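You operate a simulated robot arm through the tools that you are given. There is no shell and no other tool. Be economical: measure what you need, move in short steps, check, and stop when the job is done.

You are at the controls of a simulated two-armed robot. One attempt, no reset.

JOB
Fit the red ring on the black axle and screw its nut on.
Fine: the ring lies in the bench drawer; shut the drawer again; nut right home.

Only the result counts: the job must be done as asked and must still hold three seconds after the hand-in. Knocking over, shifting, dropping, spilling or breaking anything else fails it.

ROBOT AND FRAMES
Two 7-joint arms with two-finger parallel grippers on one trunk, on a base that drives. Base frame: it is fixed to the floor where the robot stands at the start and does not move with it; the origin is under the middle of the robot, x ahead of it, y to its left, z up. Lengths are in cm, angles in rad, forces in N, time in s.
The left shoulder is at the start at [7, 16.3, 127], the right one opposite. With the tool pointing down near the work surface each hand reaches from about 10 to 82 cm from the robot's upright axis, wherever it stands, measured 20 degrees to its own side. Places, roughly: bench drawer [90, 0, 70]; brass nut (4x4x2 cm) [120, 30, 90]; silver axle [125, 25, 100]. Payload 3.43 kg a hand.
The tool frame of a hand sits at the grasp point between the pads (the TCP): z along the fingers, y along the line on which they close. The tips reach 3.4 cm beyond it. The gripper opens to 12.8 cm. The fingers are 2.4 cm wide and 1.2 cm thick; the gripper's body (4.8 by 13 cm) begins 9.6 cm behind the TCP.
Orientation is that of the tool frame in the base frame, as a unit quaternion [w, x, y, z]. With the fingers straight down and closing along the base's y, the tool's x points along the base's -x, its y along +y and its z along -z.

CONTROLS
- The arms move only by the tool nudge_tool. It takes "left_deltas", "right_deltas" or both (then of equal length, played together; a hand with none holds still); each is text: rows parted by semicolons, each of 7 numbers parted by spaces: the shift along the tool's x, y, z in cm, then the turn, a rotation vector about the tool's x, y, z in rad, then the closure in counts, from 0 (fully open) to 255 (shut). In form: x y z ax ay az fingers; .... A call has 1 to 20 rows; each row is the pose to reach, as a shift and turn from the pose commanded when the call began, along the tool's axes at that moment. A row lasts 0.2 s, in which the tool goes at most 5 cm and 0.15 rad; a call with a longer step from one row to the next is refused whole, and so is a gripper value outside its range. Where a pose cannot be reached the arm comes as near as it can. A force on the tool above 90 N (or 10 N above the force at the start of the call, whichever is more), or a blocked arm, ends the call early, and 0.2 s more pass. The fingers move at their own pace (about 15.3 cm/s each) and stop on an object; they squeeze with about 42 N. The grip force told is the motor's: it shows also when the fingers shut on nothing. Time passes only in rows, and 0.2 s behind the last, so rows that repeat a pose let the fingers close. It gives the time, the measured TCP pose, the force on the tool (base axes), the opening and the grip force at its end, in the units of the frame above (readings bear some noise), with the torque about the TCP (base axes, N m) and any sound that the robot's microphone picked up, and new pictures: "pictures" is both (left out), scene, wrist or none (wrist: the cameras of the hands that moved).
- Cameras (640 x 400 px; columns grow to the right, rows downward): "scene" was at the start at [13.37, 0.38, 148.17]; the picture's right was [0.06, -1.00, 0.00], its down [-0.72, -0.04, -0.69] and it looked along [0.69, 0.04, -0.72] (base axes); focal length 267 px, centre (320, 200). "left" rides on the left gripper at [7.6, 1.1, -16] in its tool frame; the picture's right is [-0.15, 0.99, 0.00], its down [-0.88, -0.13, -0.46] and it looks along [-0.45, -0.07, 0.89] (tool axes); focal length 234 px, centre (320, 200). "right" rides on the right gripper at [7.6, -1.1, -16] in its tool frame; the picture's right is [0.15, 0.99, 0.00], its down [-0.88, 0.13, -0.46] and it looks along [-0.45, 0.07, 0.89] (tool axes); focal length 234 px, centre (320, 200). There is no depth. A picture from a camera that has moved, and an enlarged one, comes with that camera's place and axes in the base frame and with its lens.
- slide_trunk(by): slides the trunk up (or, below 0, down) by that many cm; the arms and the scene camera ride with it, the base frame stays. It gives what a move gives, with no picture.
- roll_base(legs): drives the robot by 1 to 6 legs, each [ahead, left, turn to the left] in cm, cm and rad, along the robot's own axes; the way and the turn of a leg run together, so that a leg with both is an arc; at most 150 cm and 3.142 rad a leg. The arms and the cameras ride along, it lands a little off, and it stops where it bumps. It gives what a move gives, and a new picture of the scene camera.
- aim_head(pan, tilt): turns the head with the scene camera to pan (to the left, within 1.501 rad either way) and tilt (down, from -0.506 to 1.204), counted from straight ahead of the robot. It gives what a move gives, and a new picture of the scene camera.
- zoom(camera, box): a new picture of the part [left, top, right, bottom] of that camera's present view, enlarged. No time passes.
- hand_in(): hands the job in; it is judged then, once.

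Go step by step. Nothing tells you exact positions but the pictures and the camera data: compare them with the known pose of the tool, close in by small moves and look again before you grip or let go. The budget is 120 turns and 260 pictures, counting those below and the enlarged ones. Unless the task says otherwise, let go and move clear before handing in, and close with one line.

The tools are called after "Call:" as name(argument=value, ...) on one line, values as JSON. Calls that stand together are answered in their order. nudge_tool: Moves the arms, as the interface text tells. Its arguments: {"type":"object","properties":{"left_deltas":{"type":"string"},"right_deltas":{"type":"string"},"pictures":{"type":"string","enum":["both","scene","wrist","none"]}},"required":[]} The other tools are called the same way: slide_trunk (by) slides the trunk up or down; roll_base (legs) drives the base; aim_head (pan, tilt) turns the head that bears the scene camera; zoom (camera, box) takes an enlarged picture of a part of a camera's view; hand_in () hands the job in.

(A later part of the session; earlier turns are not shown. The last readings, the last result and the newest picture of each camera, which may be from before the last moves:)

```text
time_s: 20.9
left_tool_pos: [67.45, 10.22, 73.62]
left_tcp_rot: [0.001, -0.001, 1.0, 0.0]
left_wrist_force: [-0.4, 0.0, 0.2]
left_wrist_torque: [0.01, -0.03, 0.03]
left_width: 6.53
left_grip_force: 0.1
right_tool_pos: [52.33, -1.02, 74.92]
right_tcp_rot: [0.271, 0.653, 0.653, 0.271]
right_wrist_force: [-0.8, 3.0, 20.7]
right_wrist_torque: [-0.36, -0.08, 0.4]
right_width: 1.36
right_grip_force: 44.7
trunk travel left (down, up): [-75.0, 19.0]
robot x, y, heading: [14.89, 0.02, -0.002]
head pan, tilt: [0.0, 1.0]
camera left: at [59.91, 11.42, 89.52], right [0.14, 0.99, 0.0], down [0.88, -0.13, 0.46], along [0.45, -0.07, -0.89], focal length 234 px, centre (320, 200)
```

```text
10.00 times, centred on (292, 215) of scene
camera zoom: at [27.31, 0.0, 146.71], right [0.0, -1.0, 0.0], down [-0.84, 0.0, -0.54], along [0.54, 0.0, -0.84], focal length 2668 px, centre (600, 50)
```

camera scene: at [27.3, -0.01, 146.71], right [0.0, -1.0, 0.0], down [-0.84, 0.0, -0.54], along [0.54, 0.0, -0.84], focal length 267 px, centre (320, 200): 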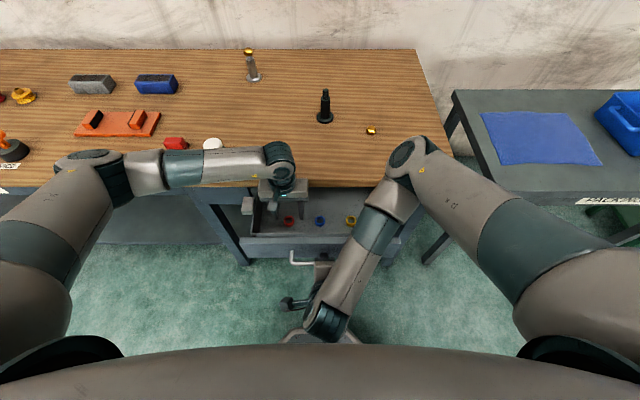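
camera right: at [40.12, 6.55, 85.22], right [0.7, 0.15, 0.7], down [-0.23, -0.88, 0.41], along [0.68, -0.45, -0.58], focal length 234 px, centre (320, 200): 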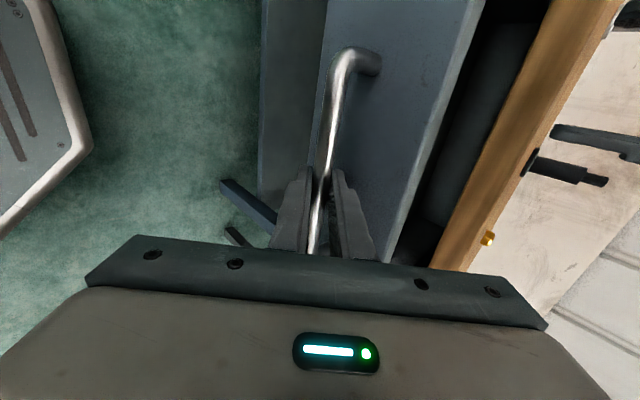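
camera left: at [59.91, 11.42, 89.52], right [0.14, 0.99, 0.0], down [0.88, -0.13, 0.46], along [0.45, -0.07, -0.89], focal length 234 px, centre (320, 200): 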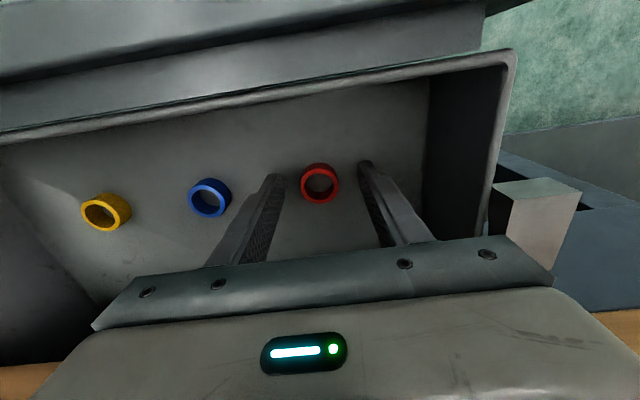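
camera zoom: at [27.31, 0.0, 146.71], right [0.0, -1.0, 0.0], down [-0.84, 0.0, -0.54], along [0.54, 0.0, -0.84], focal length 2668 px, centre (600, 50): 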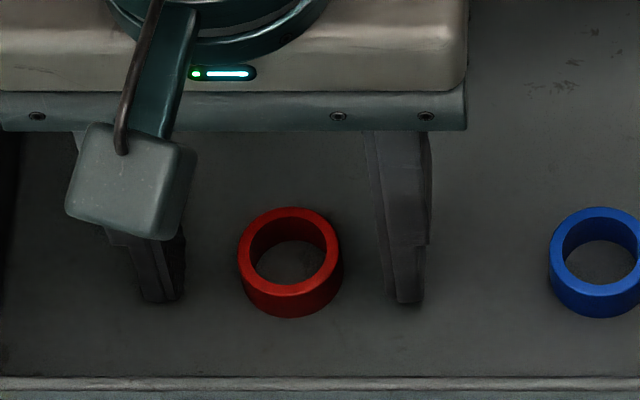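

The tips sit just above the drawer floor (≈70), centred on the ring. Close and lift a little.

Call:
nudge_tool(left_deltas="0 0 0 0 0 0 200; 0 0 0 0 0 0 255; 0 0 0 0 0 0 255; 0 0 0 0 0 0 255; 0 0 -3 0 0 0 255; 0 0 -6 0 0 0 255; 0 0 -6 0 0 0 255", pictures="wrist")

Call:
zoom(camera="left", box=[240, 100, 400, 200])

Call:
zoom(camera="scene", box=[250, 170, 330, 230])

```text
time_s: 22.5
left_tool_pos: [67.46, 10.35, 79.58]
left_tcp_rot: [0.0, -0.001, 1.0, 0.0]
left_wrist_force: [0.3, -1.0, 0.4]
left_wrist_torque: [0.0, -0.04, -0.01]
left_width: 2.85
left_grip_force: 42.1
right_tool_pos: [52.17, -1.03, 74.84]
right_tcp_rot: [0.271, 0.653, 0.653, 0.271]
right_wrist_force: [-0.6, 3.0, 18.3]
right_wrist_torque: [-0.37, -0.11, 0.39]
right_width: 1.37
right_grip_force: 44.6
trunk travel left (down, up): [-75.0, 19.0]
robot x, y, heading: [15.4, -0.21, -0.002]
head pan, tilt: [0.0, 1.0]
camera left: at [59.84, 11.59, 95.56], right [0.14, 0.99, 0.0], down [0.88, -0.13, 0.46], along [0.45, -0.07, -0.89], focal length 234 px, centre (320, 200)
```

left: 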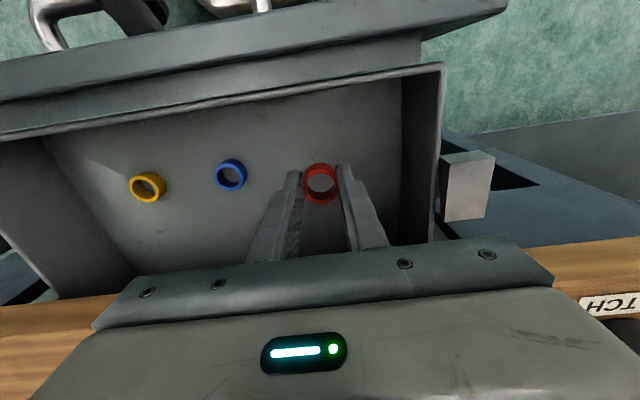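

```text
4.00 times, centred on (320, 150) of left
camera zoom: at [59.84, 11.59, 95.56], right [0.14, 0.99, 0.0], down [0.88, -0.13, 0.46], along [0.45, -0.07, -0.89], focal length 937 px, centre (320, 400)
```

zoom: 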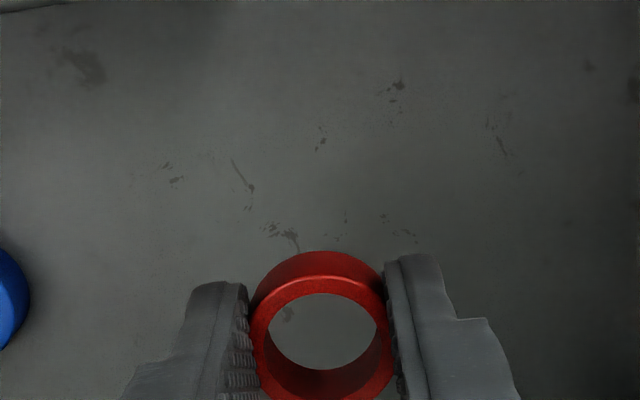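

```text
6.67 times, centred on (290, 200) of scene
camera zoom: at [27.32, 0.0, 146.71], right [0.0, -1.0, 0.0], down [-0.84, 0.0, -0.54], along [0.54, 0.0, -0.84], focal length 1779 px, centre (520, 200)
```

zoom: 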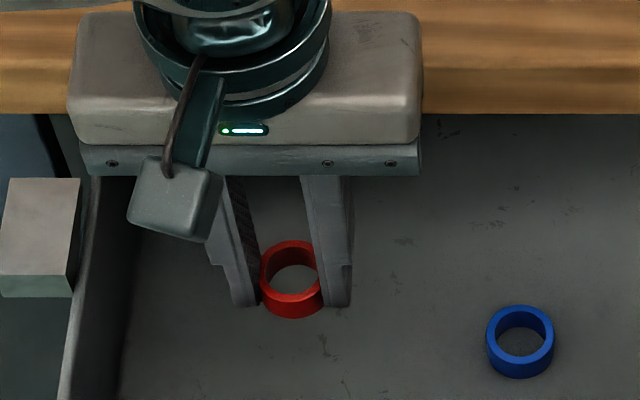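

The ring is lifted, but the opening reads 2.85 cm versus my ~3.3 cm estimate; I check how it sits in the fingers.

Call:
zoom(camera="left", box=[288, 150, 352, 190])

Call:
zoom(camera="scene", box=[270, 195, 310, 220])

```text
10.00 times, centred on (320, 170) of left
camera zoom: at [59.84, 11.59, 95.56], right [0.14, 0.99, 0.0], down [0.88, -0.13, 0.46], along [0.45, -0.07, -0.89], focal length 2342 px, centre (320, 500)
```

zoom: 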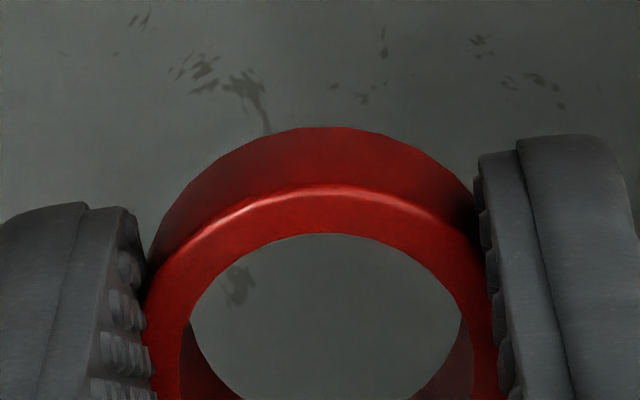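

```text
16.00 times, centred on (290, 208) of scene
camera zoom: at [27.32, 0.0, 146.71], right [0.0, -1.0, 0.0], down [-0.84, 0.0, -0.54], along [0.54, 0.0, -0.84], focal length 4270 px, centre (800, 80)
```

zoom: 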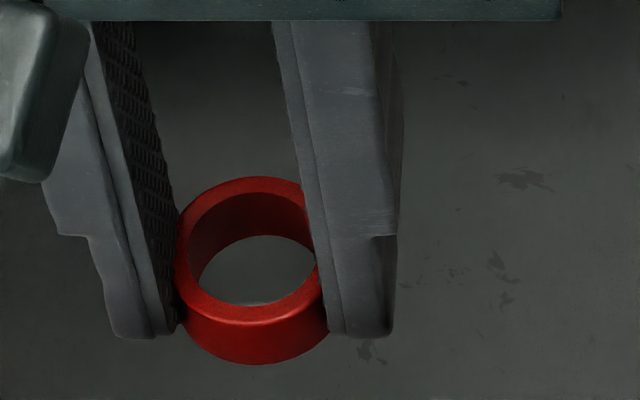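

The ring sits squarely between the tips. Now I raise the left hand and push the drawer shut with the right hand, which still holds the handle.

Call:
nudge_tool(left_deltas="0 0 -5 0 0 0 255; 0 0 -10 0 0 0 255; 0 0 -15 0 0 0 255; 0 0 -20 0 0 0 255; 0 0 -25 0 0 0 255; 0 0 -28 0 0 0 255; 0 0 -28 0 0 0 255; 0 0 -28 0 0 0 255; 0 0 -28 0 0 0 255; 0 0 -28 0 0 0 255; 0 0 -28 0 0 0 255; 0 0 -28 0 0 0 255; 0 0 -28 0 0 0 255; 0 0 -28 0 0 0 255; 0 0 -28 0 0 0 255; 0 0 -28 0 0 0 255", right_deltas="0 0 0 0 0 0 255; 0 0 0 0 0 0 255; 0 0 0 0 0 0 255; 0 1 1 0 0 0 255; 0 2 2 0 0 0 255; 0 3 3 0 0 0 255; 0 4 4 0 0 0 255; 0 5 5 0 0 0 255; 0 6 6 0 0 0 255; 0 7 7 0 0 0 255; 0 8 8 0 0 0 255; 0 9 9 0 0 0 255; 0 9.7 9.7 0 0 0 255; 0 10.4 10.4 0 0 0 255; 0 10.9 10.9 0 0 0 255; 0 11.4 11.4 0 0 0 255", pictures="scene")

Call:
zoom(camera="scene", box=[220, 160, 420, 285])

```text
time_s: 25.9
left_tool_pos: [67.69, 10.37, 107.62]
left_tcp_rot: [0.0, 0.0, 1.0, 0.0]
left_wrist_force: [-1.4, -0.9, 0.1]
left_wrist_torque: [0.03, -0.01, 0.01]
left_width: 2.83
left_grip_force: 41.9
right_tool_pos: [68.25, -0.91, 74.79]
right_tcp_rot: [0.269, 0.654, 0.653, 0.272]
right_wrist_force: [-3.1, -4.7, 10.5]
right_wrist_torque: [-0.51, -0.05, 0.25]
right_width: 1.38
right_grip_force: 45.0
trunk travel left (down, up): [-75.0, 19.0]
robot x, y, heading: [15.05, 0.04, 0.007]
head pan, tilt: [0.0, 1.0]
camera scene: at [27.36, -0.11, 146.7], right [0.0, -1.0, 0.0], down [-0.84, 0.0, -0.54], along [0.54, 0.0, -0.84], focal length 267 px, centre (320, 200)
```

scene: 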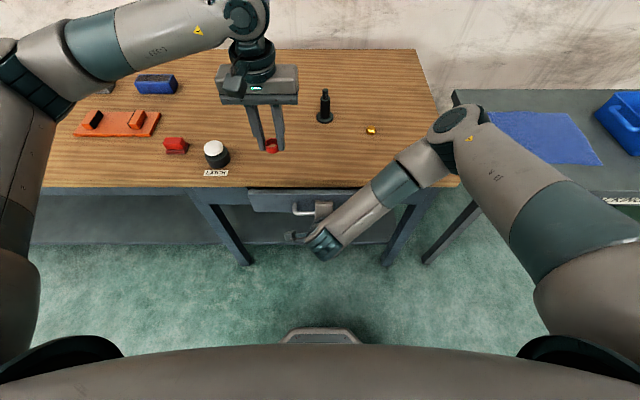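

```text
3.20 times, centred on (320, 222) of scene
camera zoom: at [27.36, -0.11, 146.7], right [0.0, -1.0, 0.0], down [-0.84, 0.0, -0.54], along [0.54, 0.0, -0.84], focal length 854 px, centre (320, 128)
```

zoom: 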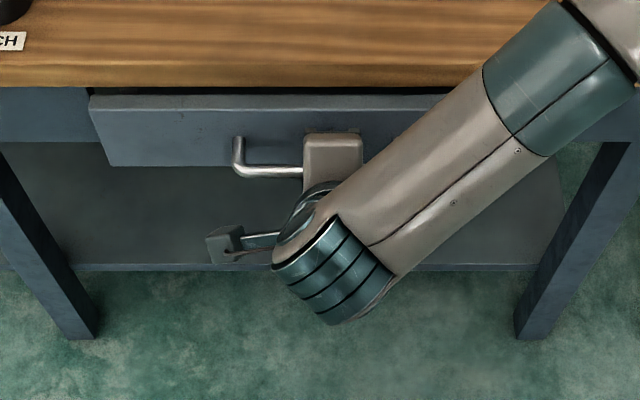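

Nearly shut, with little resistance. Push a little more until it meets the stop.

Call:
nudge_tool(right_deltas="0 0.15 0.15 0 0 0 255; 0 0.3 0.3 0 0 0 255; 0 0.5 0.5 0 0 0 255; 0 0.7 0.7 0 0 0 255; 0 0.9 0.9 0 0 0 255; 0 0.9 0.9 0 0 0 255", pictures="none")

Call:
zoom(camera="scene", box=[220, 160, 420, 285])

```text
time_s: 27.3
left_tool_pos: [67.3, 10.29, 107.74]
left_tcp_rot: [0.002, -0.001, 1.0, 0.0]
left_wrist_force: [0.6, 0.7, 0.2]
left_wrist_torque: [-0.02, 0.02, 0.0]
left_width: 2.86
left_grip_force: 41.8
right_tool_pos: [68.87, -0.97, 74.83]
right_tcp_rot: [0.268, 0.653, 0.656, 0.269]
right_wrist_force: [-45.3, -5.0, -1.1]
right_wrist_torque: [-0.57, 0.23, -0.07]
right_width: 1.37
right_grip_force: 44.4
trunk travel left (down, up): [-75.0, 19.0]
robot x, y, heading: [15.08, 0.18, -0.004]
head pan, tilt: [0.0, 1.0]
```

```text
3.20 times, centred on (320, 222) of scene
camera zoom: at [26.85, -0.12, 146.72], right [0.0, -1.0, 0.0], down [-0.84, 0.0, -0.54], along [0.54, 0.0, -0.84], focal length 854 px, centre (320, 128)
```

zoom: 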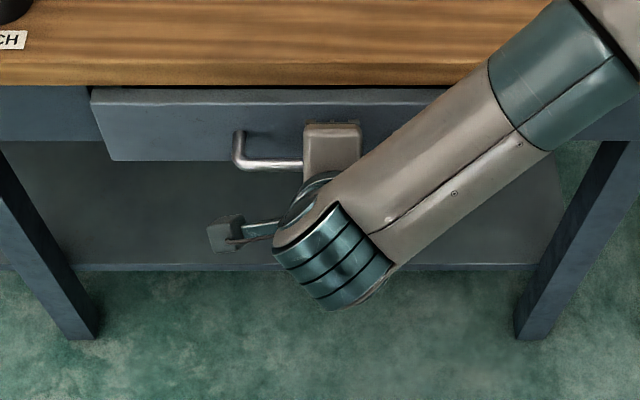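

The drawer is on its stop. Release the handle, back off along the fingers.

Call:
nudge_tool(right_deltas="0 -0.4 -0.4 0 0 0 255; 0 -0.4 -0.4 0 0 0 165; 0 -0.4 -0.4 0 0 0 165; 0 -0.4 -3 0 0 0 165; 0 -0.4 -6 0 0 0 165; 0 -0.4 -10 0 0 0 165; 0 -0.4 -14 0 0 0 165; 0 -0.4 -14 0 0 0 165", pictures="scene")

Call:
zoom(camera="scene", box=[220, 160, 420, 285])

```text
time_s: 29.1
left_tool_pos: [67.67, 10.29, 107.46]
left_tcp_rot: [0.0, -0.001, 1.0, -0.001]
left_wrist_force: [-0.2, -0.1, 0.2]
left_wrist_torque: [-0.01, 0.03, -0.02]
left_width: 2.83
left_grip_force: 41.9
right_tool_pos: [59.3, -0.69, 84.52]
right_tcp_rot: [0.271, 0.653, 0.653, 0.271]
right_wrist_force: [0.0, 0.3, -0.1]
right_wrist_torque: [0.0, 0.02, 0.01]
right_width: 4.53
right_grip_force: 0.0
trunk travel left (down, up): [-75.0, 19.0]
robot x, y, heading: [15.05, 0.42, 0.003]
head pan, tilt: [0.0, 1.0]
camera scene: at [27.5, -0.05, 146.69], right [0.0, -1.0, 0.0], down [-0.84, 0.0, -0.54], along [0.54, 0.0, -0.84], focal length 267 px, centre (320, 200)
```

scene: 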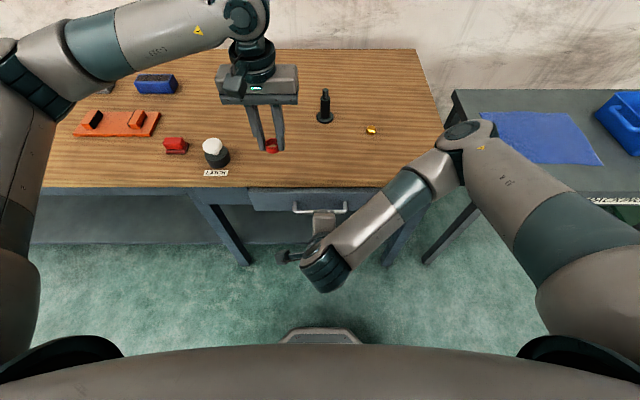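

```text
3.20 times, centred on (320, 222) of scene
camera zoom: at [27.5, -0.05, 146.69], right [0.0, -1.0, 0.0], down [-0.84, 0.0, -0.54], along [0.54, 0.0, -0.84], focal length 854 px, centre (320, 128)
```

zoom: 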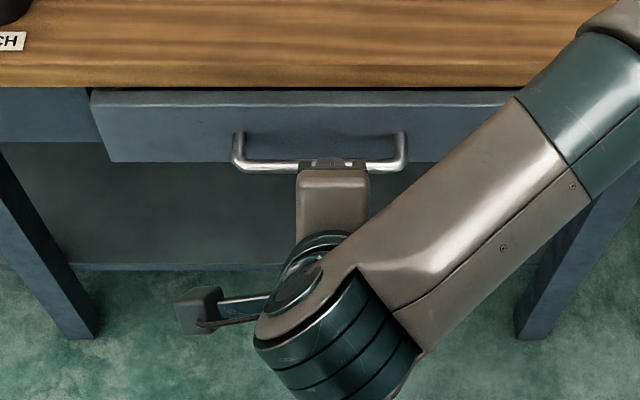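

The drawer looks as it did at the start. Now I bring the right hand up and upright again.

Call:
nudge_tool(right_deltas="-1.2 1.5 -2.4 0 0 0 100; -2.5 3 -4.8 0.13 0 0 100; -3.7 4.5 -7.2 0.26 0 0 100; -5 6 -9.6 0.39 0 0 100; -6.2 7.5 -12 0.52 0 0 100; -7.5 9 -14.4 0.65 0 0 100; -8.7 10.5 -16.8 0.785 0 0 100; -10 12 -19.1 0.785 0 0 100; -10 12 -19.1 0.785 0 0 100", pictures="none")

```text
time_s: 31.1
left_tool_pos: [67.71, 10.32, 107.56]
left_tcp_rot: [0.0, -0.001, 1.0, 0.0]
left_wrist_force: [-0.8, -0.8, -0.4]
left_wrist_torque: [0.0, 0.0, -0.03]
left_width: 2.84
left_grip_force: 42.2
right_tool_pos: [54.23, -11.05, 106.43]
right_tcp_rot: [0.0, 0.707, 0.707, 0.0]
right_wrist_force: [-0.1, 0.3, 0.1]
right_wrist_torque: [-0.02, -0.01, 0.01]
right_width: 7.78
right_grip_force: 0.0
trunk travel left (down, up): [-75.0, 19.0]
robot x, y, heading: [14.99, -0.14, 0.001]
head pan, tilt: [0.0, 1.0]
```

Next I turn the right hand back past its starting orientation, to learn the wrist's range for screwing, while moving it to the right over the bench edge.

Call:
nudge_tool(right_deltas="-1 1 -1 0 0 -0.14 60; -2 2 -2 0 0 -0.28 60; -3 3 -3 0 0 -0.42 60; -4 4 -4 0 0 -0.56 60; -5 5 -5 0 0 -0.7 60; -6 6 -6 0 0 -0.84 60; -7 7 -6 0 0 -0.98 60; -8 8 -6 0 0 -1.12 60; -9 9 -6 0 0 -1.26 60; -10 10 -6 0 0 -1.4 60; -11 11 -6 0 0 -1.54 60; -12 12 -6 0 0 -1.68 60; -13 13 -6 0 0 -1.82 60; -14 14 -6 0 0 -1.96 60; -15 15 -6 0 0 -2.1 60; -16 15 -6 0 0 -2.24 60; -16 15 -6 0 0 -2.38 60; -16 15 -6 0 0 -2.52 60; -16 15 -6 0 0 -2.66 60; -16 15 -6 0 0 -2.8 60", pictures="none")

```text
time_s: 35.3
left_tool_pos: [67.7, 10.44, 107.39]
left_tcp_rot: [0.0, -0.001, 1.0, 0.0]
left_wrist_force: [0.5, 0.4, -0.3]
left_wrist_torque: [-0.03, -0.01, 0.0]
left_width: 2.83
left_grip_force: 42.3
right_tool_pos: [69.24, -25.61, 112.3]
right_tcp_rot: [-0.001, -0.488, 0.873, -0.001]
right_wrist_force: [0.1, -0.3, 0.6]
right_wrist_torque: [0.03, 0.02, 0.01]
right_width: 9.8
right_grip_force: 0.0
right hand out of reach, approached as far as the arm can: row 19, 20
trunk travel left (down, up): [-75.0, 19.0]
robot x, y, heading: [15.17, 0.19, 0.0]
head pan, tilt: [0.0, 1.0]
```

The right wrist spans about az −1.0 to +1.57 or more, enough for 120° strokes. Now drive 15 cm nearer so that the axle is in comfortable reach.

Call:
roll_base(legs=[[15, 0, 0]])

Call:
aim_head(pan=0.0, tilt=0.85)

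Call:
zoom(camera="left", box=[0, 0, 640, 400])

Call:
zoom(camera="scene", box=[280, 130, 400, 230])

```text
time_s: 36.7
left_tool_pos: [82.45, 10.53, 107.62]
left_tcp_rot: [0.001, -0.003, 1.0, 0.0]
left_wrist_force: [-0.4, -0.2, 0.2]
left_wrist_torque: [-0.02, -0.02, -0.01]
left_width: 2.84
left_grip_force: 41.5
right_tool_pos: [83.97, -25.52, 112.35]
right_tcp_rot: [0.001, -0.489, 0.872, -0.001]
right_wrist_force: [0.0, 0.5, 0.1]
right_wrist_torque: [0.0, 0.0, 0.0]
right_width: 9.79
right_grip_force: 0.1
trunk travel left (down, up): [-75.0, 19.0]
robot x, y, heading: [30.28, -0.17, 0.003]
head pan, tilt: [0.0, 1.0]
camera scene: at [42.18, 0.0, 146.71], right [0.0, -1.0, 0.0], down [-0.84, 0.0, -0.54], along [0.54, 0.0, -0.84], focal length 267 px, centre (320, 200)
```

scene: 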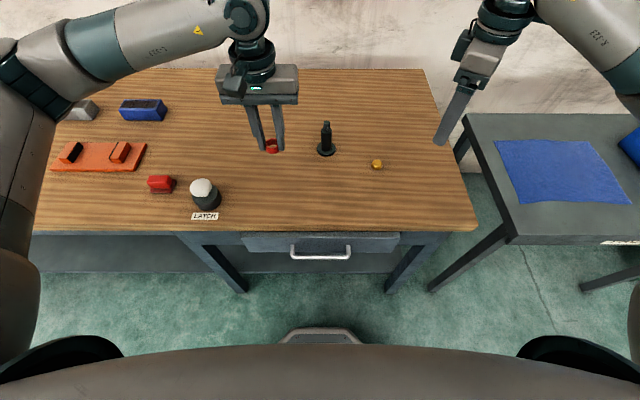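

```text
time_s: 37.4
left_tool_pos: [82.64, 10.48, 107.43]
left_tcp_rot: [0.0, -0.003, 1.0, 0.0]
left_wrist_force: [1.0, 0.0, 0.3]
left_wrist_torque: [-0.01, 0.0, -0.01]
left_width: 2.85
left_grip_force: 42.4
right_tool_pos: [84.3, -25.59, 112.19]
right_tcp_rot: [0.0, -0.489, 0.872, 0.0]
right_wrist_force: [-0.2, 0.1, -0.4]
right_wrist_torque: [0.01, 0.05, -0.01]
right_width: 9.81
right_grip_force: 0.1
trunk travel left (down, up): [-75.0, 19.0]
robot x, y, heading: [29.83, 0.12, 0.004]
head pan, tilt: [0.0, 0.85]
camera scene: at [43.32, 0.01, 147.78], right [0.0, -1.0, 0.0], down [-0.75, 0.0, -0.66], along [0.66, 0.0, -0.75], focal length 267 px, centre (320, 200)
```

scene: 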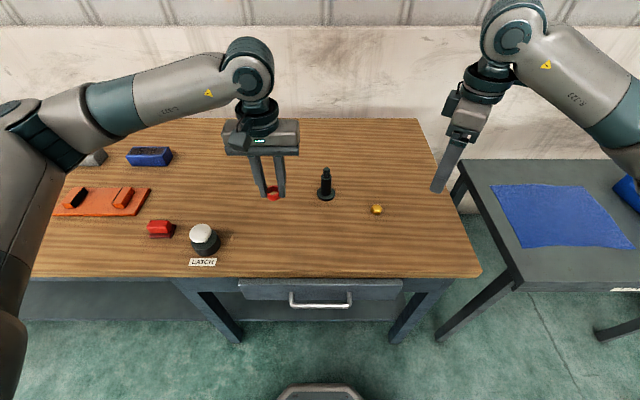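

```text
1.00 times, centred on (320, 200) of left (not enlarged: the box is as wide or as high as the picture)
camera zoom: at [75.13, 11.67, 123.42], right [0.14, 0.99, 0.0], down [0.88, -0.13, 0.46], along [0.45, -0.07, -0.89], focal length 234 px, centre (320, 200)
```

zoom: 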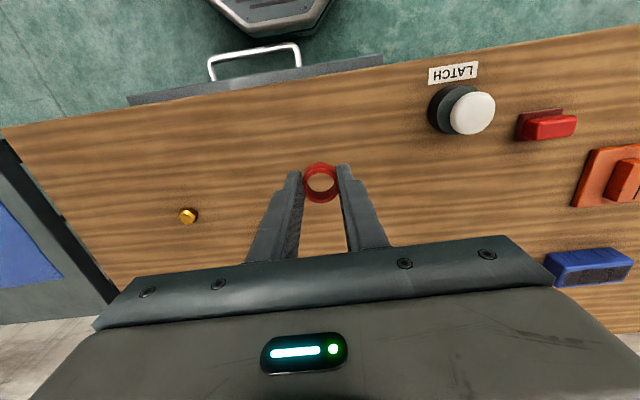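

```text
4.00 times, centred on (340, 180) of scene
camera zoom: at [43.32, 0.01, 147.78], right [0.0, -1.0, 0.0], down [-0.75, 0.0, -0.66], along [0.66, 0.0, -0.75], focal length 1067 px, centre (240, 280)
```

zoom: 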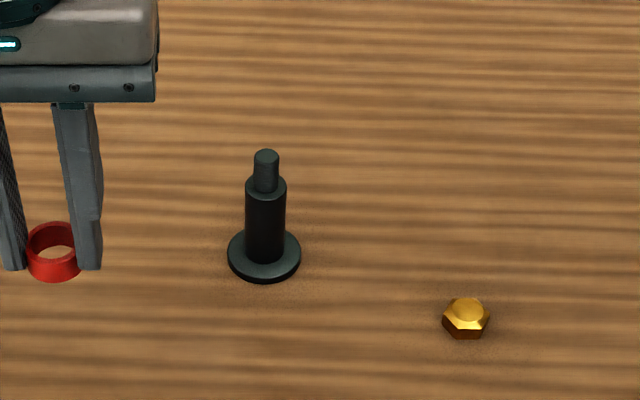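

The axle is at about [100,-1.9], top at z≈96.2. Move the left hand with the ring above it at the present height and check with the wrist camera.

Call:
nudge_tool(left_deltas="-3 -2.1 0 0 0 0 255; -6 -4.2 0 0 0 0 255; -9 -6.3 0 0 0 0 255; -12 -8.4 0 0 0 0 255; -15 -10.5 0 0 0 0 255; -17.3 -12.4 0 0 0 0 255; -17.3 -12.4 0 0 0 0 255", pictures="both")

Call:
zoom(camera="left", box=[270, 130, 370, 210])

Call:
zoom(camera="scene", box=[285, 120, 365, 220])

```text
time_s: 39.0
left_tool_pos: [100.01, -1.81, 107.33]
left_tcp_rot: [0.0, -0.002, 1.0, -0.001]
left_wrist_force: [0.0, -0.1, -0.2]
left_wrist_torque: [-0.06, 0.0, -0.01]
left_width: 2.84
left_grip_force: 41.8
right_tool_pos: [84.05, -25.51, 112.29]
right_tcp_rot: [0.0, -0.49, 0.872, 0.0]
right_wrist_force: [0.2, -0.3, 0.4]
right_wrist_torque: [0.03, 0.03, -0.02]
right_width: 9.8
right_grip_force: 0.1
trunk travel left (down, up): [-75.0, 19.0]
robot x, y, heading: [29.93, 0.06, 0.006]
head pan, tilt: [0.0, 0.85]
camera scene: at [43.21, 0.1, 147.8], right [0.0, -1.0, 0.0], down [-0.75, 0.0, -0.66], along [0.66, 0.0, -0.75], focal length 267 px, centre (320, 200)
camera left: at [92.54, -0.58, 123.44], right [0.14, 0.99, 0.0], down [0.88, -0.13, 0.46], along [0.45, -0.07, -0.89], focal length 234 px, centre (320, 200)
```

scene: 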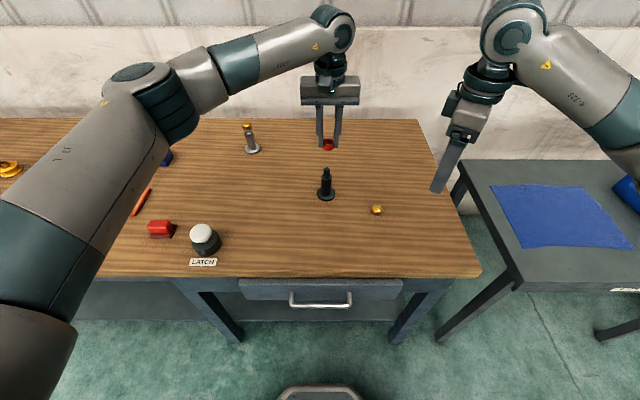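
left: 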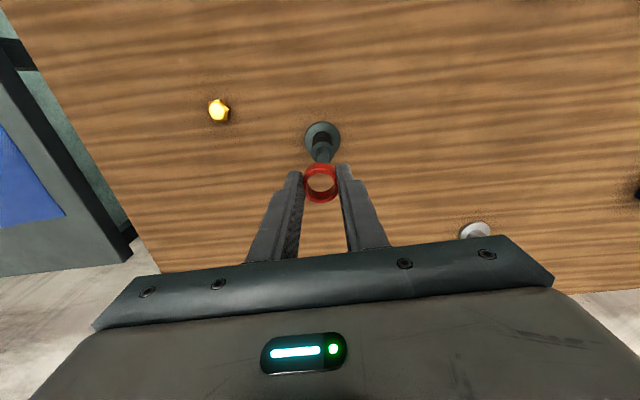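

```text
5.00 times, centred on (320, 170) of left
camera zoom: at [92.54, -0.58, 123.44], right [0.14, 0.99, 0.0], down [0.88, -0.13, 0.46], along [0.45, -0.07, -0.89], focal length 1171 px, centre (320, 350)
```

zoom: 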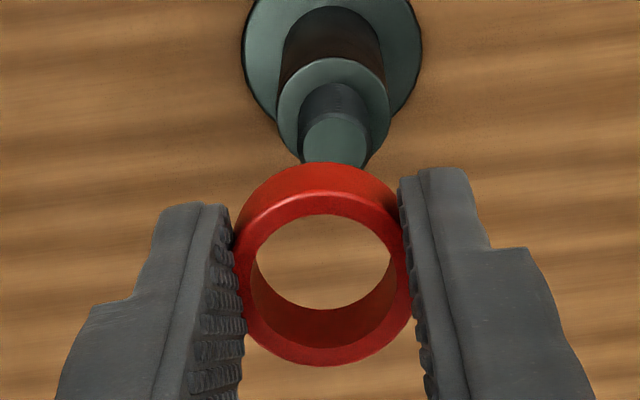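

```text
4.00 times, centred on (325, 170) of scene
camera zoom: at [43.21, 0.1, 147.8], right [0.0, -1.0, 0.0], down [-0.75, 0.0, -0.66], along [0.66, 0.0, -0.75], focal length 1067 px, centre (300, 320)
```

zoom: 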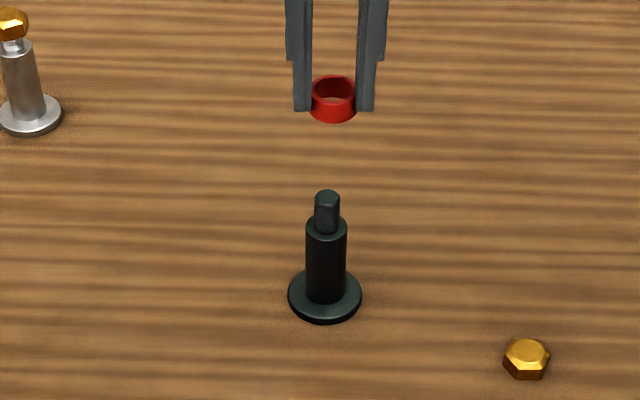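

The ring centre is ~0.75 cm short in x and 0.2 cm off in y. Correct it, lower to just above the thread and check.

Call:
nudge_tool(left_deltas="-0.75 0.2 0 0 0 0 255; -0.75 0.2 3 0 0 0 255; -0.75 0.2 6 0 0 0 255; -0.75 0.2 6 0 0 0 255", pictures="wrist")

Call:
zoom(camera="left", box=[270, 130, 370, 210])

Call:
zoom(camera="scene", box=[300, 130, 350, 210])

```text
time_s: 40.0
left_tool_pos: [100.88, -1.53, 101.32]
left_tcp_rot: [0.0, -0.003, 1.0, -0.001]
left_wrist_force: [-0.3, 0.3, -0.3]
left_wrist_torque: [0.01, -0.02, -0.01]
left_width: 2.85
left_grip_force: 42.0
right_tool_pos: [84.26, -25.42, 112.25]
right_tcp_rot: [0.001, -0.489, 0.872, 0.0]
right_wrist_force: [-1.0, -0.2, -0.1]
right_wrist_torque: [-0.02, 0.02, 0.0]
right_width: 9.8
right_grip_force: 0.1
trunk travel left (down, up): [-75.0, 19.0]
robot x, y, heading: [29.82, 0.1, -0.0]
head pan, tilt: [0.0, 0.85]
camera left: at [93.35, -0.39, 117.28], right [0.14, 0.99, 0.0], down [0.88, -0.13, 0.46], along [0.45, -0.07, -0.89], focal length 234 px, centre (320, 200)
```

left: 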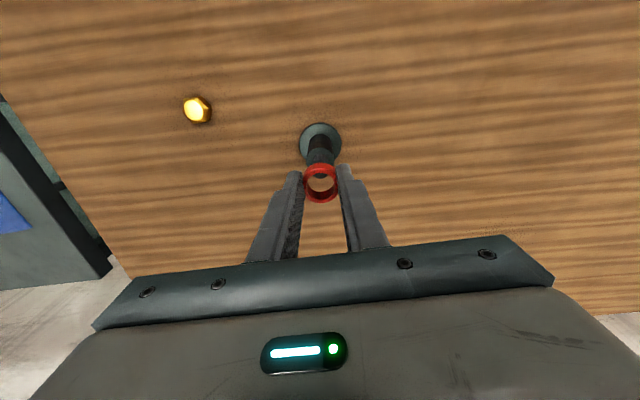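

```text
5.00 times, centred on (320, 170) of left
camera zoom: at [93.35, -0.39, 117.28], right [0.14, 0.99, 0.0], down [0.88, -0.13, 0.46], along [0.45, -0.07, -0.89], focal length 1171 px, centre (320, 350)
```

zoom: 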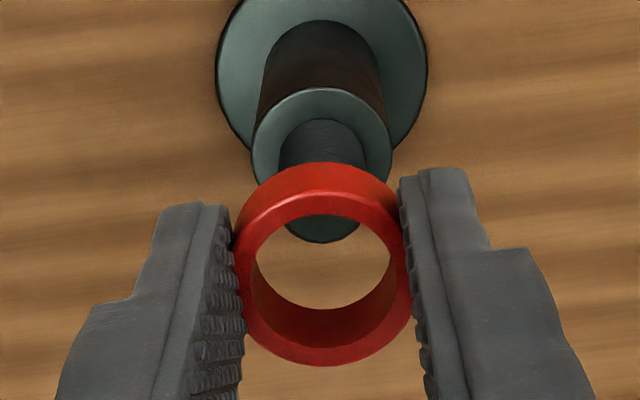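

```text
5.00 times, centred on (325, 170) of scene
camera zoom: at [43.17, 0.0, 147.81], right [0.0, -1.0, 0.0], down [-0.75, 0.0, -0.66], along [0.66, 0.0, -0.75], focal length 1334 px, centre (295, 350)
```

zoom: 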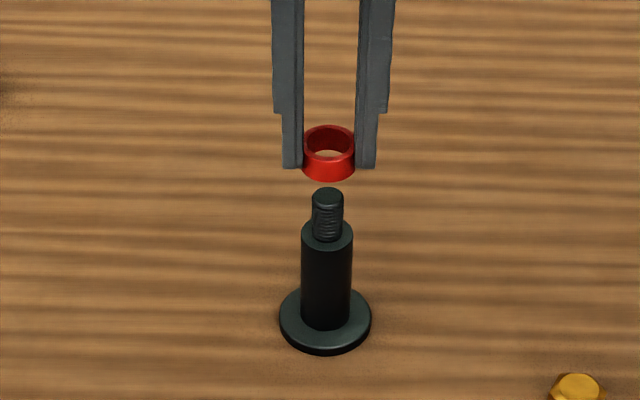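

Aligned within 0.2 cm. Lower the ring over the thread in small steps, watching the force.

Call:
nudge_tool(left_deltas="-0.2 0 0.5 0 0 0 255; -0.2 0 1.2 0 0 0 255; -0.2 0 2 0 0 0 255; -0.2 0 2.8 0 0 0 255; -0.2 0 3.5 0 0 0 255; -0.2 0 4.2 0 0 0 255; -0.2 0 4.2 0 0 0 255", pictures="none")

Call:
zoom(camera="left", box=[270, 130, 370, 210])

Call:
zoom(camera="scene", box=[300, 140, 350, 210])

```text
time_s: 41.6
left_tool_pos: [100.93, -1.8, 97.28]
left_tcp_rot: [0.0, -0.003, 1.0, 0.0]
left_wrist_force: [0.0, 0.5, -0.2]
left_wrist_torque: [0.01, -0.02, 0.03]
left_width: 2.84
left_grip_force: 42.0
right_tool_pos: [84.17, -25.45, 112.31]
right_tcp_rot: [0.001, -0.489, 0.872, -0.001]
right_wrist_force: [0.3, -0.2, 0.3]
right_wrist_torque: [0.01, 0.0, 0.01]
right_width: 9.79
right_grip_force: 0.1
trunk travel left (down, up): [-75.0, 19.0]
robot x, y, heading: [29.85, -0.28, 0.006]
head pan, tilt: [0.0, 0.85]
```

```text
5.00 times, centred on (320, 170) of left
camera zoom: at [93.38, -0.54, 113.23], right [0.14, 0.99, 0.0], down [0.88, -0.13, 0.46], along [0.45, -0.06, -0.89], focal length 1171 px, centre (320, 350)
```

zoom: 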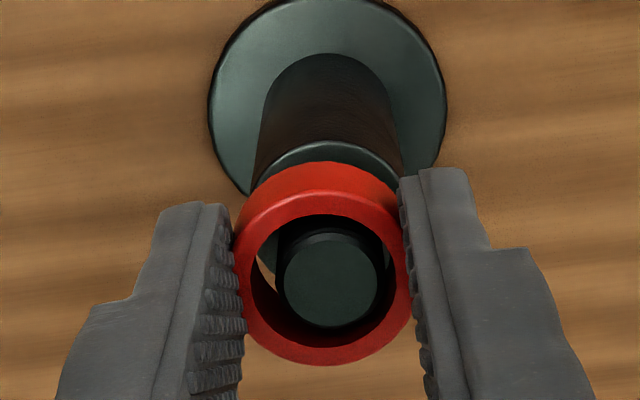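

```text
5.71 times, centred on (325, 175) of scene
camera zoom: at [43.21, 0.0, 147.8], right [0.0, -1.0, 0.0], down [-0.75, 0.0, -0.66], along [0.66, 0.0, -0.75], focal length 1525 px, centre (291, 343)
```

zoom: 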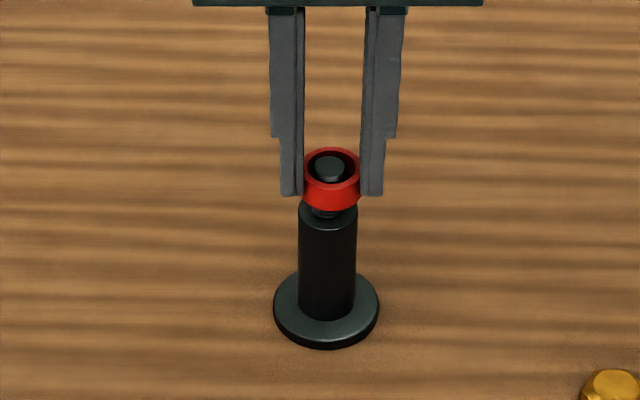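

The thread is inside the ring with clearance. Lower the last centimetre until it seats on the shoulder.

Call:
nudge_tool(left_deltas="0 0.15 0.3 0 0 0 255; 0 0.15 0.6 0 0 0 255; 0 0.15 0.9 0 0 0 255; 0 0.15 1.2 0 0 0 255; 0 0.15 1.2 0 0 0 255", pictures="none")

Call:
zoom(camera="scene", box=[300, 140, 350, 210])

```text
time_s: 42.8
left_tool_pos: [100.76, -1.5, 96.2]
left_tcp_rot: [-0.001, -0.003, 1.0, 0.0]
left_wrist_force: [0.0, 0.2, 0.5]
left_wrist_torque: [-0.02, -0.04, 0.01]
left_width: 2.8
left_grip_force: 41.3
right_tool_pos: [84.26, -25.55, 112.25]
right_tcp_rot: [0.0, -0.489, 0.872, 0.0]
right_wrist_force: [-0.6, -0.9, 1.1]
right_wrist_torque: [0.02, 0.0, -0.01]
right_width: 9.8
right_grip_force: 0.0
trunk travel left (down, up): [-75.0, 19.0]
robot x, y, heading: [30.42, 0.31, 0.007]
head pan, tilt: [0.0, 0.85]
```

```text
5.71 times, centred on (325, 175) of scene
camera zoom: at [43.21, 0.0, 147.8], right [0.0, -1.0, 0.0], down [-0.75, 0.0, -0.66], along [0.66, 0.0, -0.75], focal length 1525 px, centre (291, 343)
```

zoom: 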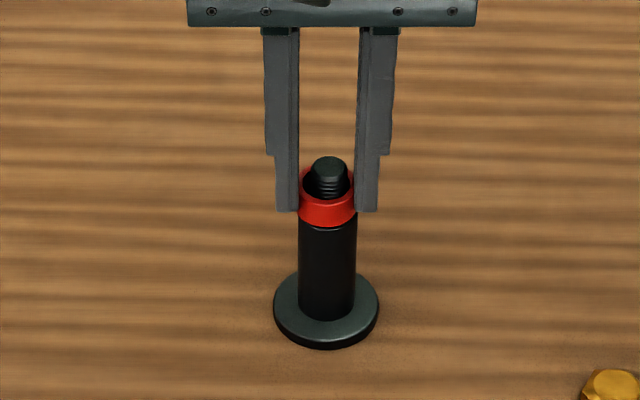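

Almost on the shoulder; a last bit until contact.

Call:
nudge_tool(left_deltas="0 0 0.15 0 0 0 255; 0 0 0.3 0 0 0 255; 0 0 0.45 0 0 0 255; 0 0 0.6 0 0 0 255; 0 0 0.6 0 0 0 255", pictures="none")

Call:
zoom(camera="scene", box=[300, 140, 350, 210])

```text
time_s: 44.0
left_tool_pos: [100.9, -1.49, 95.82]
left_tcp_rot: [0.003, -0.003, 1.0, -0.001]
left_wrist_force: [5.0, -1.7, 23.2]
left_wrist_torque: [-0.06, -0.23, -0.06]
left_width: 2.85
left_grip_force: 41.7
right_tool_pos: [83.94, -25.48, 112.43]
right_tcp_rot: [0.002, -0.489, 0.872, -0.001]
right_wrist_force: [-0.8, -0.3, -0.6]
right_wrist_torque: [0.03, 0.03, 0.02]
right_width: 9.81
right_grip_force: 0.0
trunk travel left (down, up): [-75.0, 19.0]
robot x, y, heading: [29.66, 0.05, 0.002]
head pan, tilt: [0.0, 0.85]
```

```text
5.71 times, centred on (325, 175) of scene
camera zoom: at [42.97, -0.01, 147.85], right [0.0, -1.0, 0.0], down [-0.75, 0.0, -0.66], along [0.66, 0.0, -0.75], focal length 1525 px, centre (291, 343)
```

zoom: 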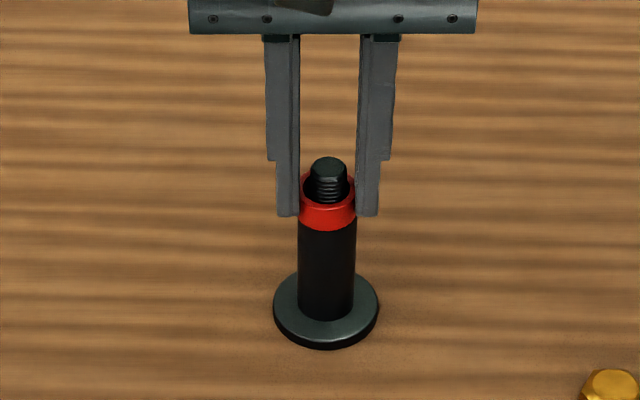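

Seated on the shoulder (contact force 23 N). Ease off, open, and go straight up.

Call:
nudge_tool(left_deltas="0 0 -0.35 0 0 0 255; 0 0 -0.35 0 0 0 165; 0 0 -0.35 0 0 0 165; 0 0 -0.35 0 0 0 150; 0 0 -3 0 0 0 150; 0 0 -7 0 0 0 150; 0 0 -11 0 0 0 150; 0 0 -14 0 0 0 150", pictures="none")

Call:
zoom(camera="left", box=[240, 90, 400, 190])

Call:
zoom(camera="scene", box=[300, 140, 350, 210])

```text
time_s: 45.8
left_tool_pos: [100.52, -1.61, 109.65]
left_tcp_rot: [0.0, -0.001, 1.0, 0.0]
left_wrist_force: [-0.9, -0.5, -0.5]
left_wrist_torque: [0.03, -0.01, 0.0]
left_width: 5.26
left_grip_force: 0.1
right_tool_pos: [84.13, -25.48, 112.35]
right_tcp_rot: [0.001, -0.489, 0.872, 0.001]
right_wrist_force: [0.4, -0.6, -0.8]
right_wrist_torque: [-0.03, -0.03, -0.02]
right_width: 9.8
right_grip_force: 0.1
trunk travel left (down, up): [-75.0, 19.0]
robot x, y, heading: [30.27, 0.11, 0.006]
head pan, tilt: [0.0, 0.85]
```

```text
4.00 times, centred on (320, 140) of left
camera zoom: at [93.03, -0.41, 125.68], right [0.14, 0.99, 0.0], down [0.88, -0.13, 0.46], along [0.45, -0.06, -0.89], focal length 937 px, centre (320, 440)
```

zoom: 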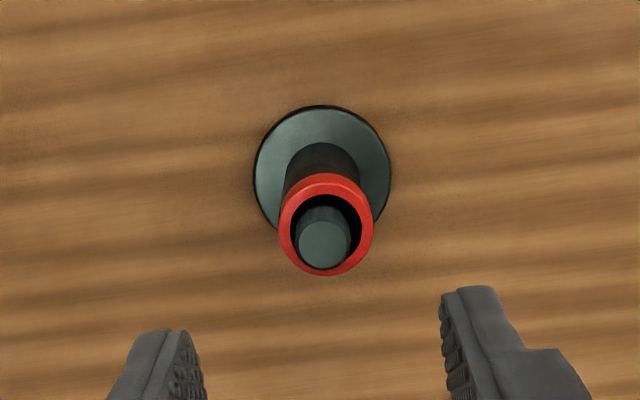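

```text
5.71 times, centred on (325, 175) of scene
camera zoom: at [43.13, -0.03, 147.8], right [0.0, -1.0, 0.0], down [-0.75, 0.0, -0.66], along [0.66, 0.0, -0.75], focal length 1525 px, centre (291, 343)
```

zoom: 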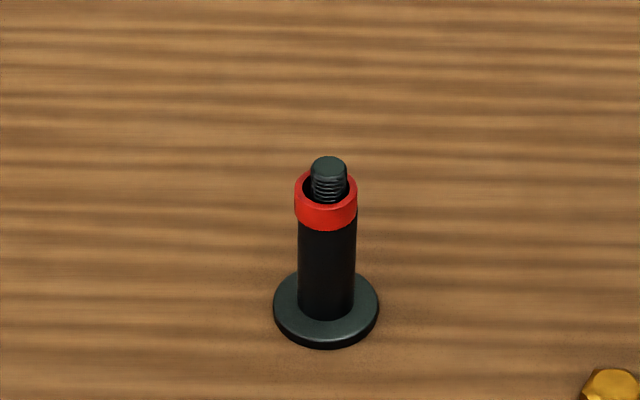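

The ring rests on the shoulder with the thread through it. Now clear the left hand away to the left and bring the right hand above the nut (≈[94.2,-16.8]) with its jaws turned to the presumed flats.

Call:
nudge_tool(left_deltas="3 3 -1 0 0 0 150; 6 6 -1 0 0 0 150; 9 9 -1 0 0 0 150; 12 12 -1 0 0 0 150; 15 15 -1 0 0 0 150; 18 18 -1 0 0 0 150; 21 21 -1 0 0 0 150", right_deltas="-2.5 -0.8 2 0 0 0.1 60; -5 -1.6 4 0 0 0.2 60; -7.5 -2.4 6 0 0 0.3 60; -10 -3.2 8 0 0 0.4 60; -12.7 -4.05 10.3 0 0 0.4986 60; -12.7 -4.05 10.3 0 0 0.4986 60; -12.7 -4.05 10.3 0 0 0.4986 60", pictures="both")

Call:
zoom(camera="right", box=[240, 100, 400, 200])

Call:
zoom(camera="scene", box=[340, 180, 420, 230])

```text
time_s: 47.4
left_tool_pos: [79.66, 19.99, 110.31]
left_tcp_rot: [0.001, -0.002, 1.0, 0.0]
left_wrist_force: [0.0, 0.0, -1.1]
left_wrist_torque: [0.03, 0.0, 0.0]
left_width: 5.28
left_grip_force: 0.0
right_tool_pos: [94.23, -16.68, 102.14]
right_tcp_rot: [0.001, -0.259, 0.966, 0.001]
right_wrist_force: [-0.7, 0.7, 0.8]
right_wrist_torque: [-0.01, -0.02, 0.03]
right_width: 9.82
right_grip_force: 0.1
trunk travel left (down, up): [-75.0, 19.0]
robot x, y, heading: [30.05, 0.42, 0.003]
head pan, tilt: [0.0, 0.85]
camera scene: at [43.06, 0.27, 147.82], right [0.0, -1.0, 0.0], down [-0.75, 0.0, -0.66], along [0.66, 0.0, -0.75], focal length 267 px, centre (320, 200)
camera right: at [88.25, -21.42, 117.93], right [-0.62, 0.78, 0.0], down [0.7, 0.55, 0.46], along [0.36, 0.28, -0.89], focal length 234 px, centre (320, 200)
camera left: at [72.08, 21.2, 126.31], right [0.14, 0.99, 0.0], down [0.88, -0.13, 0.46], along [0.45, -0.07, -0.89], focal length 234 px, centre (320, 200)
```

scene: 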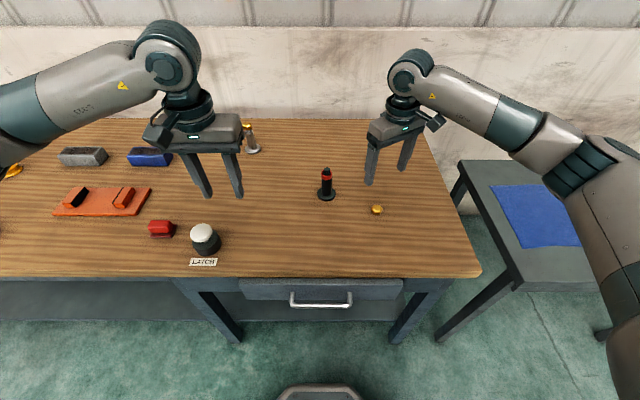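
right: 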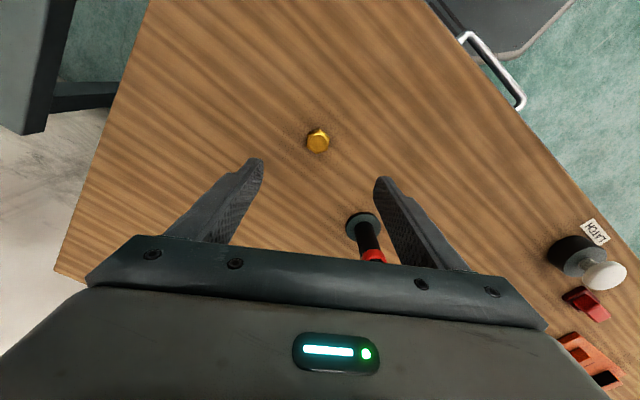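
left: 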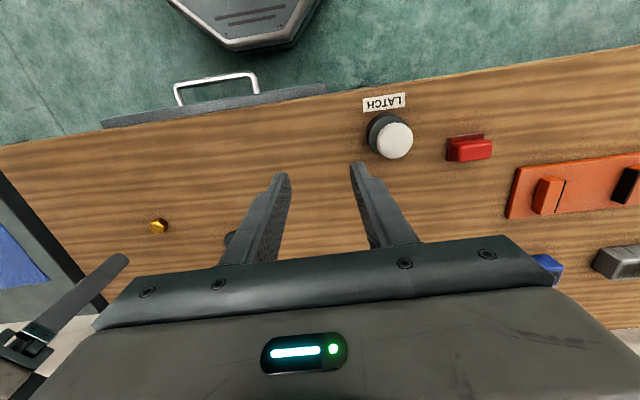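

```text
4.00 times, centred on (320, 150) of right
camera zoom: at [88.25, -21.42, 117.93], right [-0.62, 0.78, 0.0], down [0.7, 0.55, 0.46], along [0.36, 0.28, -0.89], focal length 937 px, centre (320, 400)
```

zoom: 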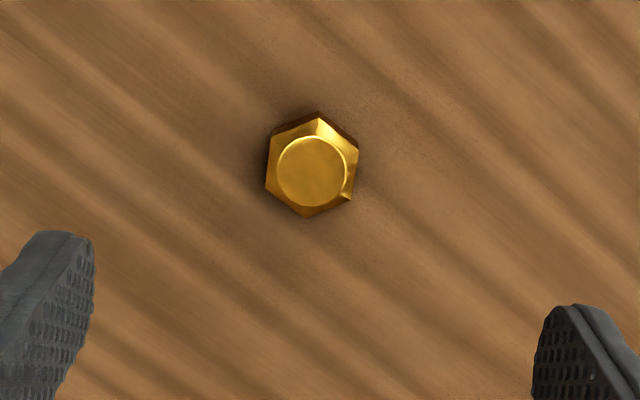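

```text
8.00 times, centred on (380, 205) of scene
camera zoom: at [43.06, 0.27, 147.82], right [0.0, -1.0, 0.0], down [-0.75, 0.0, -0.66], along [0.66, 0.0, -0.75], focal length 2135 px, centre (-160, 160)
```

zoom: 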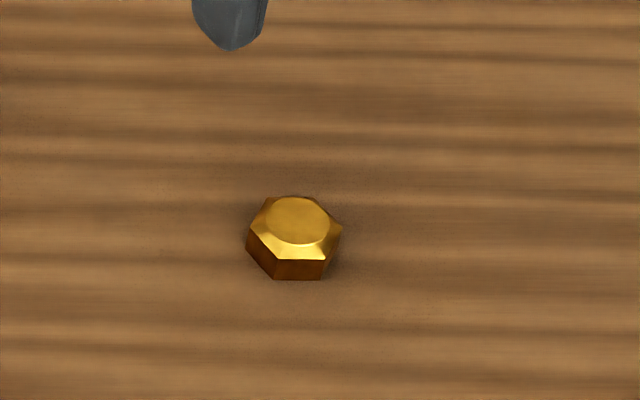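

The jaws line up with the nut's flats (nut ≈[94.4,-17.0]). Lower to just above it and check.

Call:
nudge_tool(right_deltas="0 -0.3 4 0 0 0 120; 0 -0.3 8 0 0 0 120; 0 -0.3 11 0 0 0 120; 0 -0.3 11 0 0 0 120", pictures="none")

Call:
zoom(camera="right", box=[240, 120, 400, 220])

Call:
zoom(camera="scene", box=[340, 170, 420, 230])

```text
time_s: 48.4
left_tool_pos: [79.82, 19.79, 110.44]
left_tcp_rot: [0.0, -0.002, 1.0, 0.001]
left_wrist_force: [-0.1, -0.2, 0.3]
left_wrist_torque: [0.02, 0.0, 0.02]
left_width: 5.25
left_grip_force: 0.0
right_tool_pos: [94.59, -17.4, 91.17]
right_tcp_rot: [-0.001, -0.258, 0.966, 0.0]
right_wrist_force: [-0.7, 0.1, -0.6]
right_wrist_torque: [0.01, 0.02, -0.01]
right_width: 6.76
right_grip_force: 0.0
trunk travel left (down, up): [-75.0, 19.0]
robot x, y, heading: [30.4, -0.09, 0.007]
head pan, tilt: [0.0, 0.85]
```

```text
4.00 times, centred on (320, 170) of right
camera zoom: at [88.62, -22.17, 106.98], right [-0.62, 0.78, 0.0], down [0.7, 0.55, 0.46], along [0.36, 0.28, -0.89], focal length 937 px, centre (320, 320)
```

zoom: 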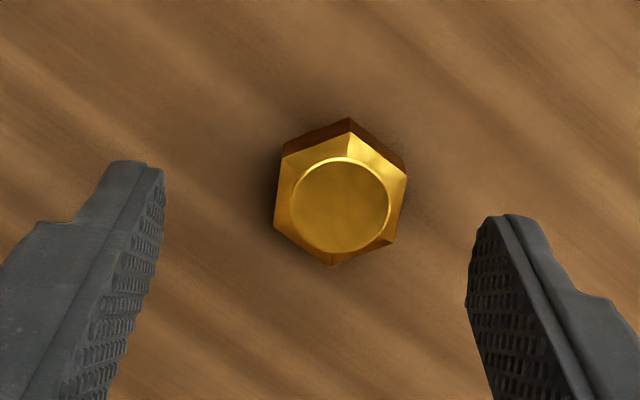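

```text
6.67 times, centred on (380, 200) of scene
camera zoom: at [43.18, 0.05, 147.81], right [0.0, -1.0, 0.0], down [-0.75, 0.0, -0.66], along [0.66, 0.0, -0.75], focal length 1779 px, centre (-80, 200)
```

zoom: 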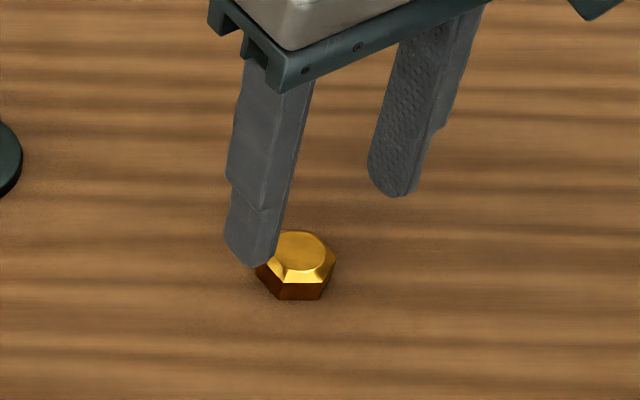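

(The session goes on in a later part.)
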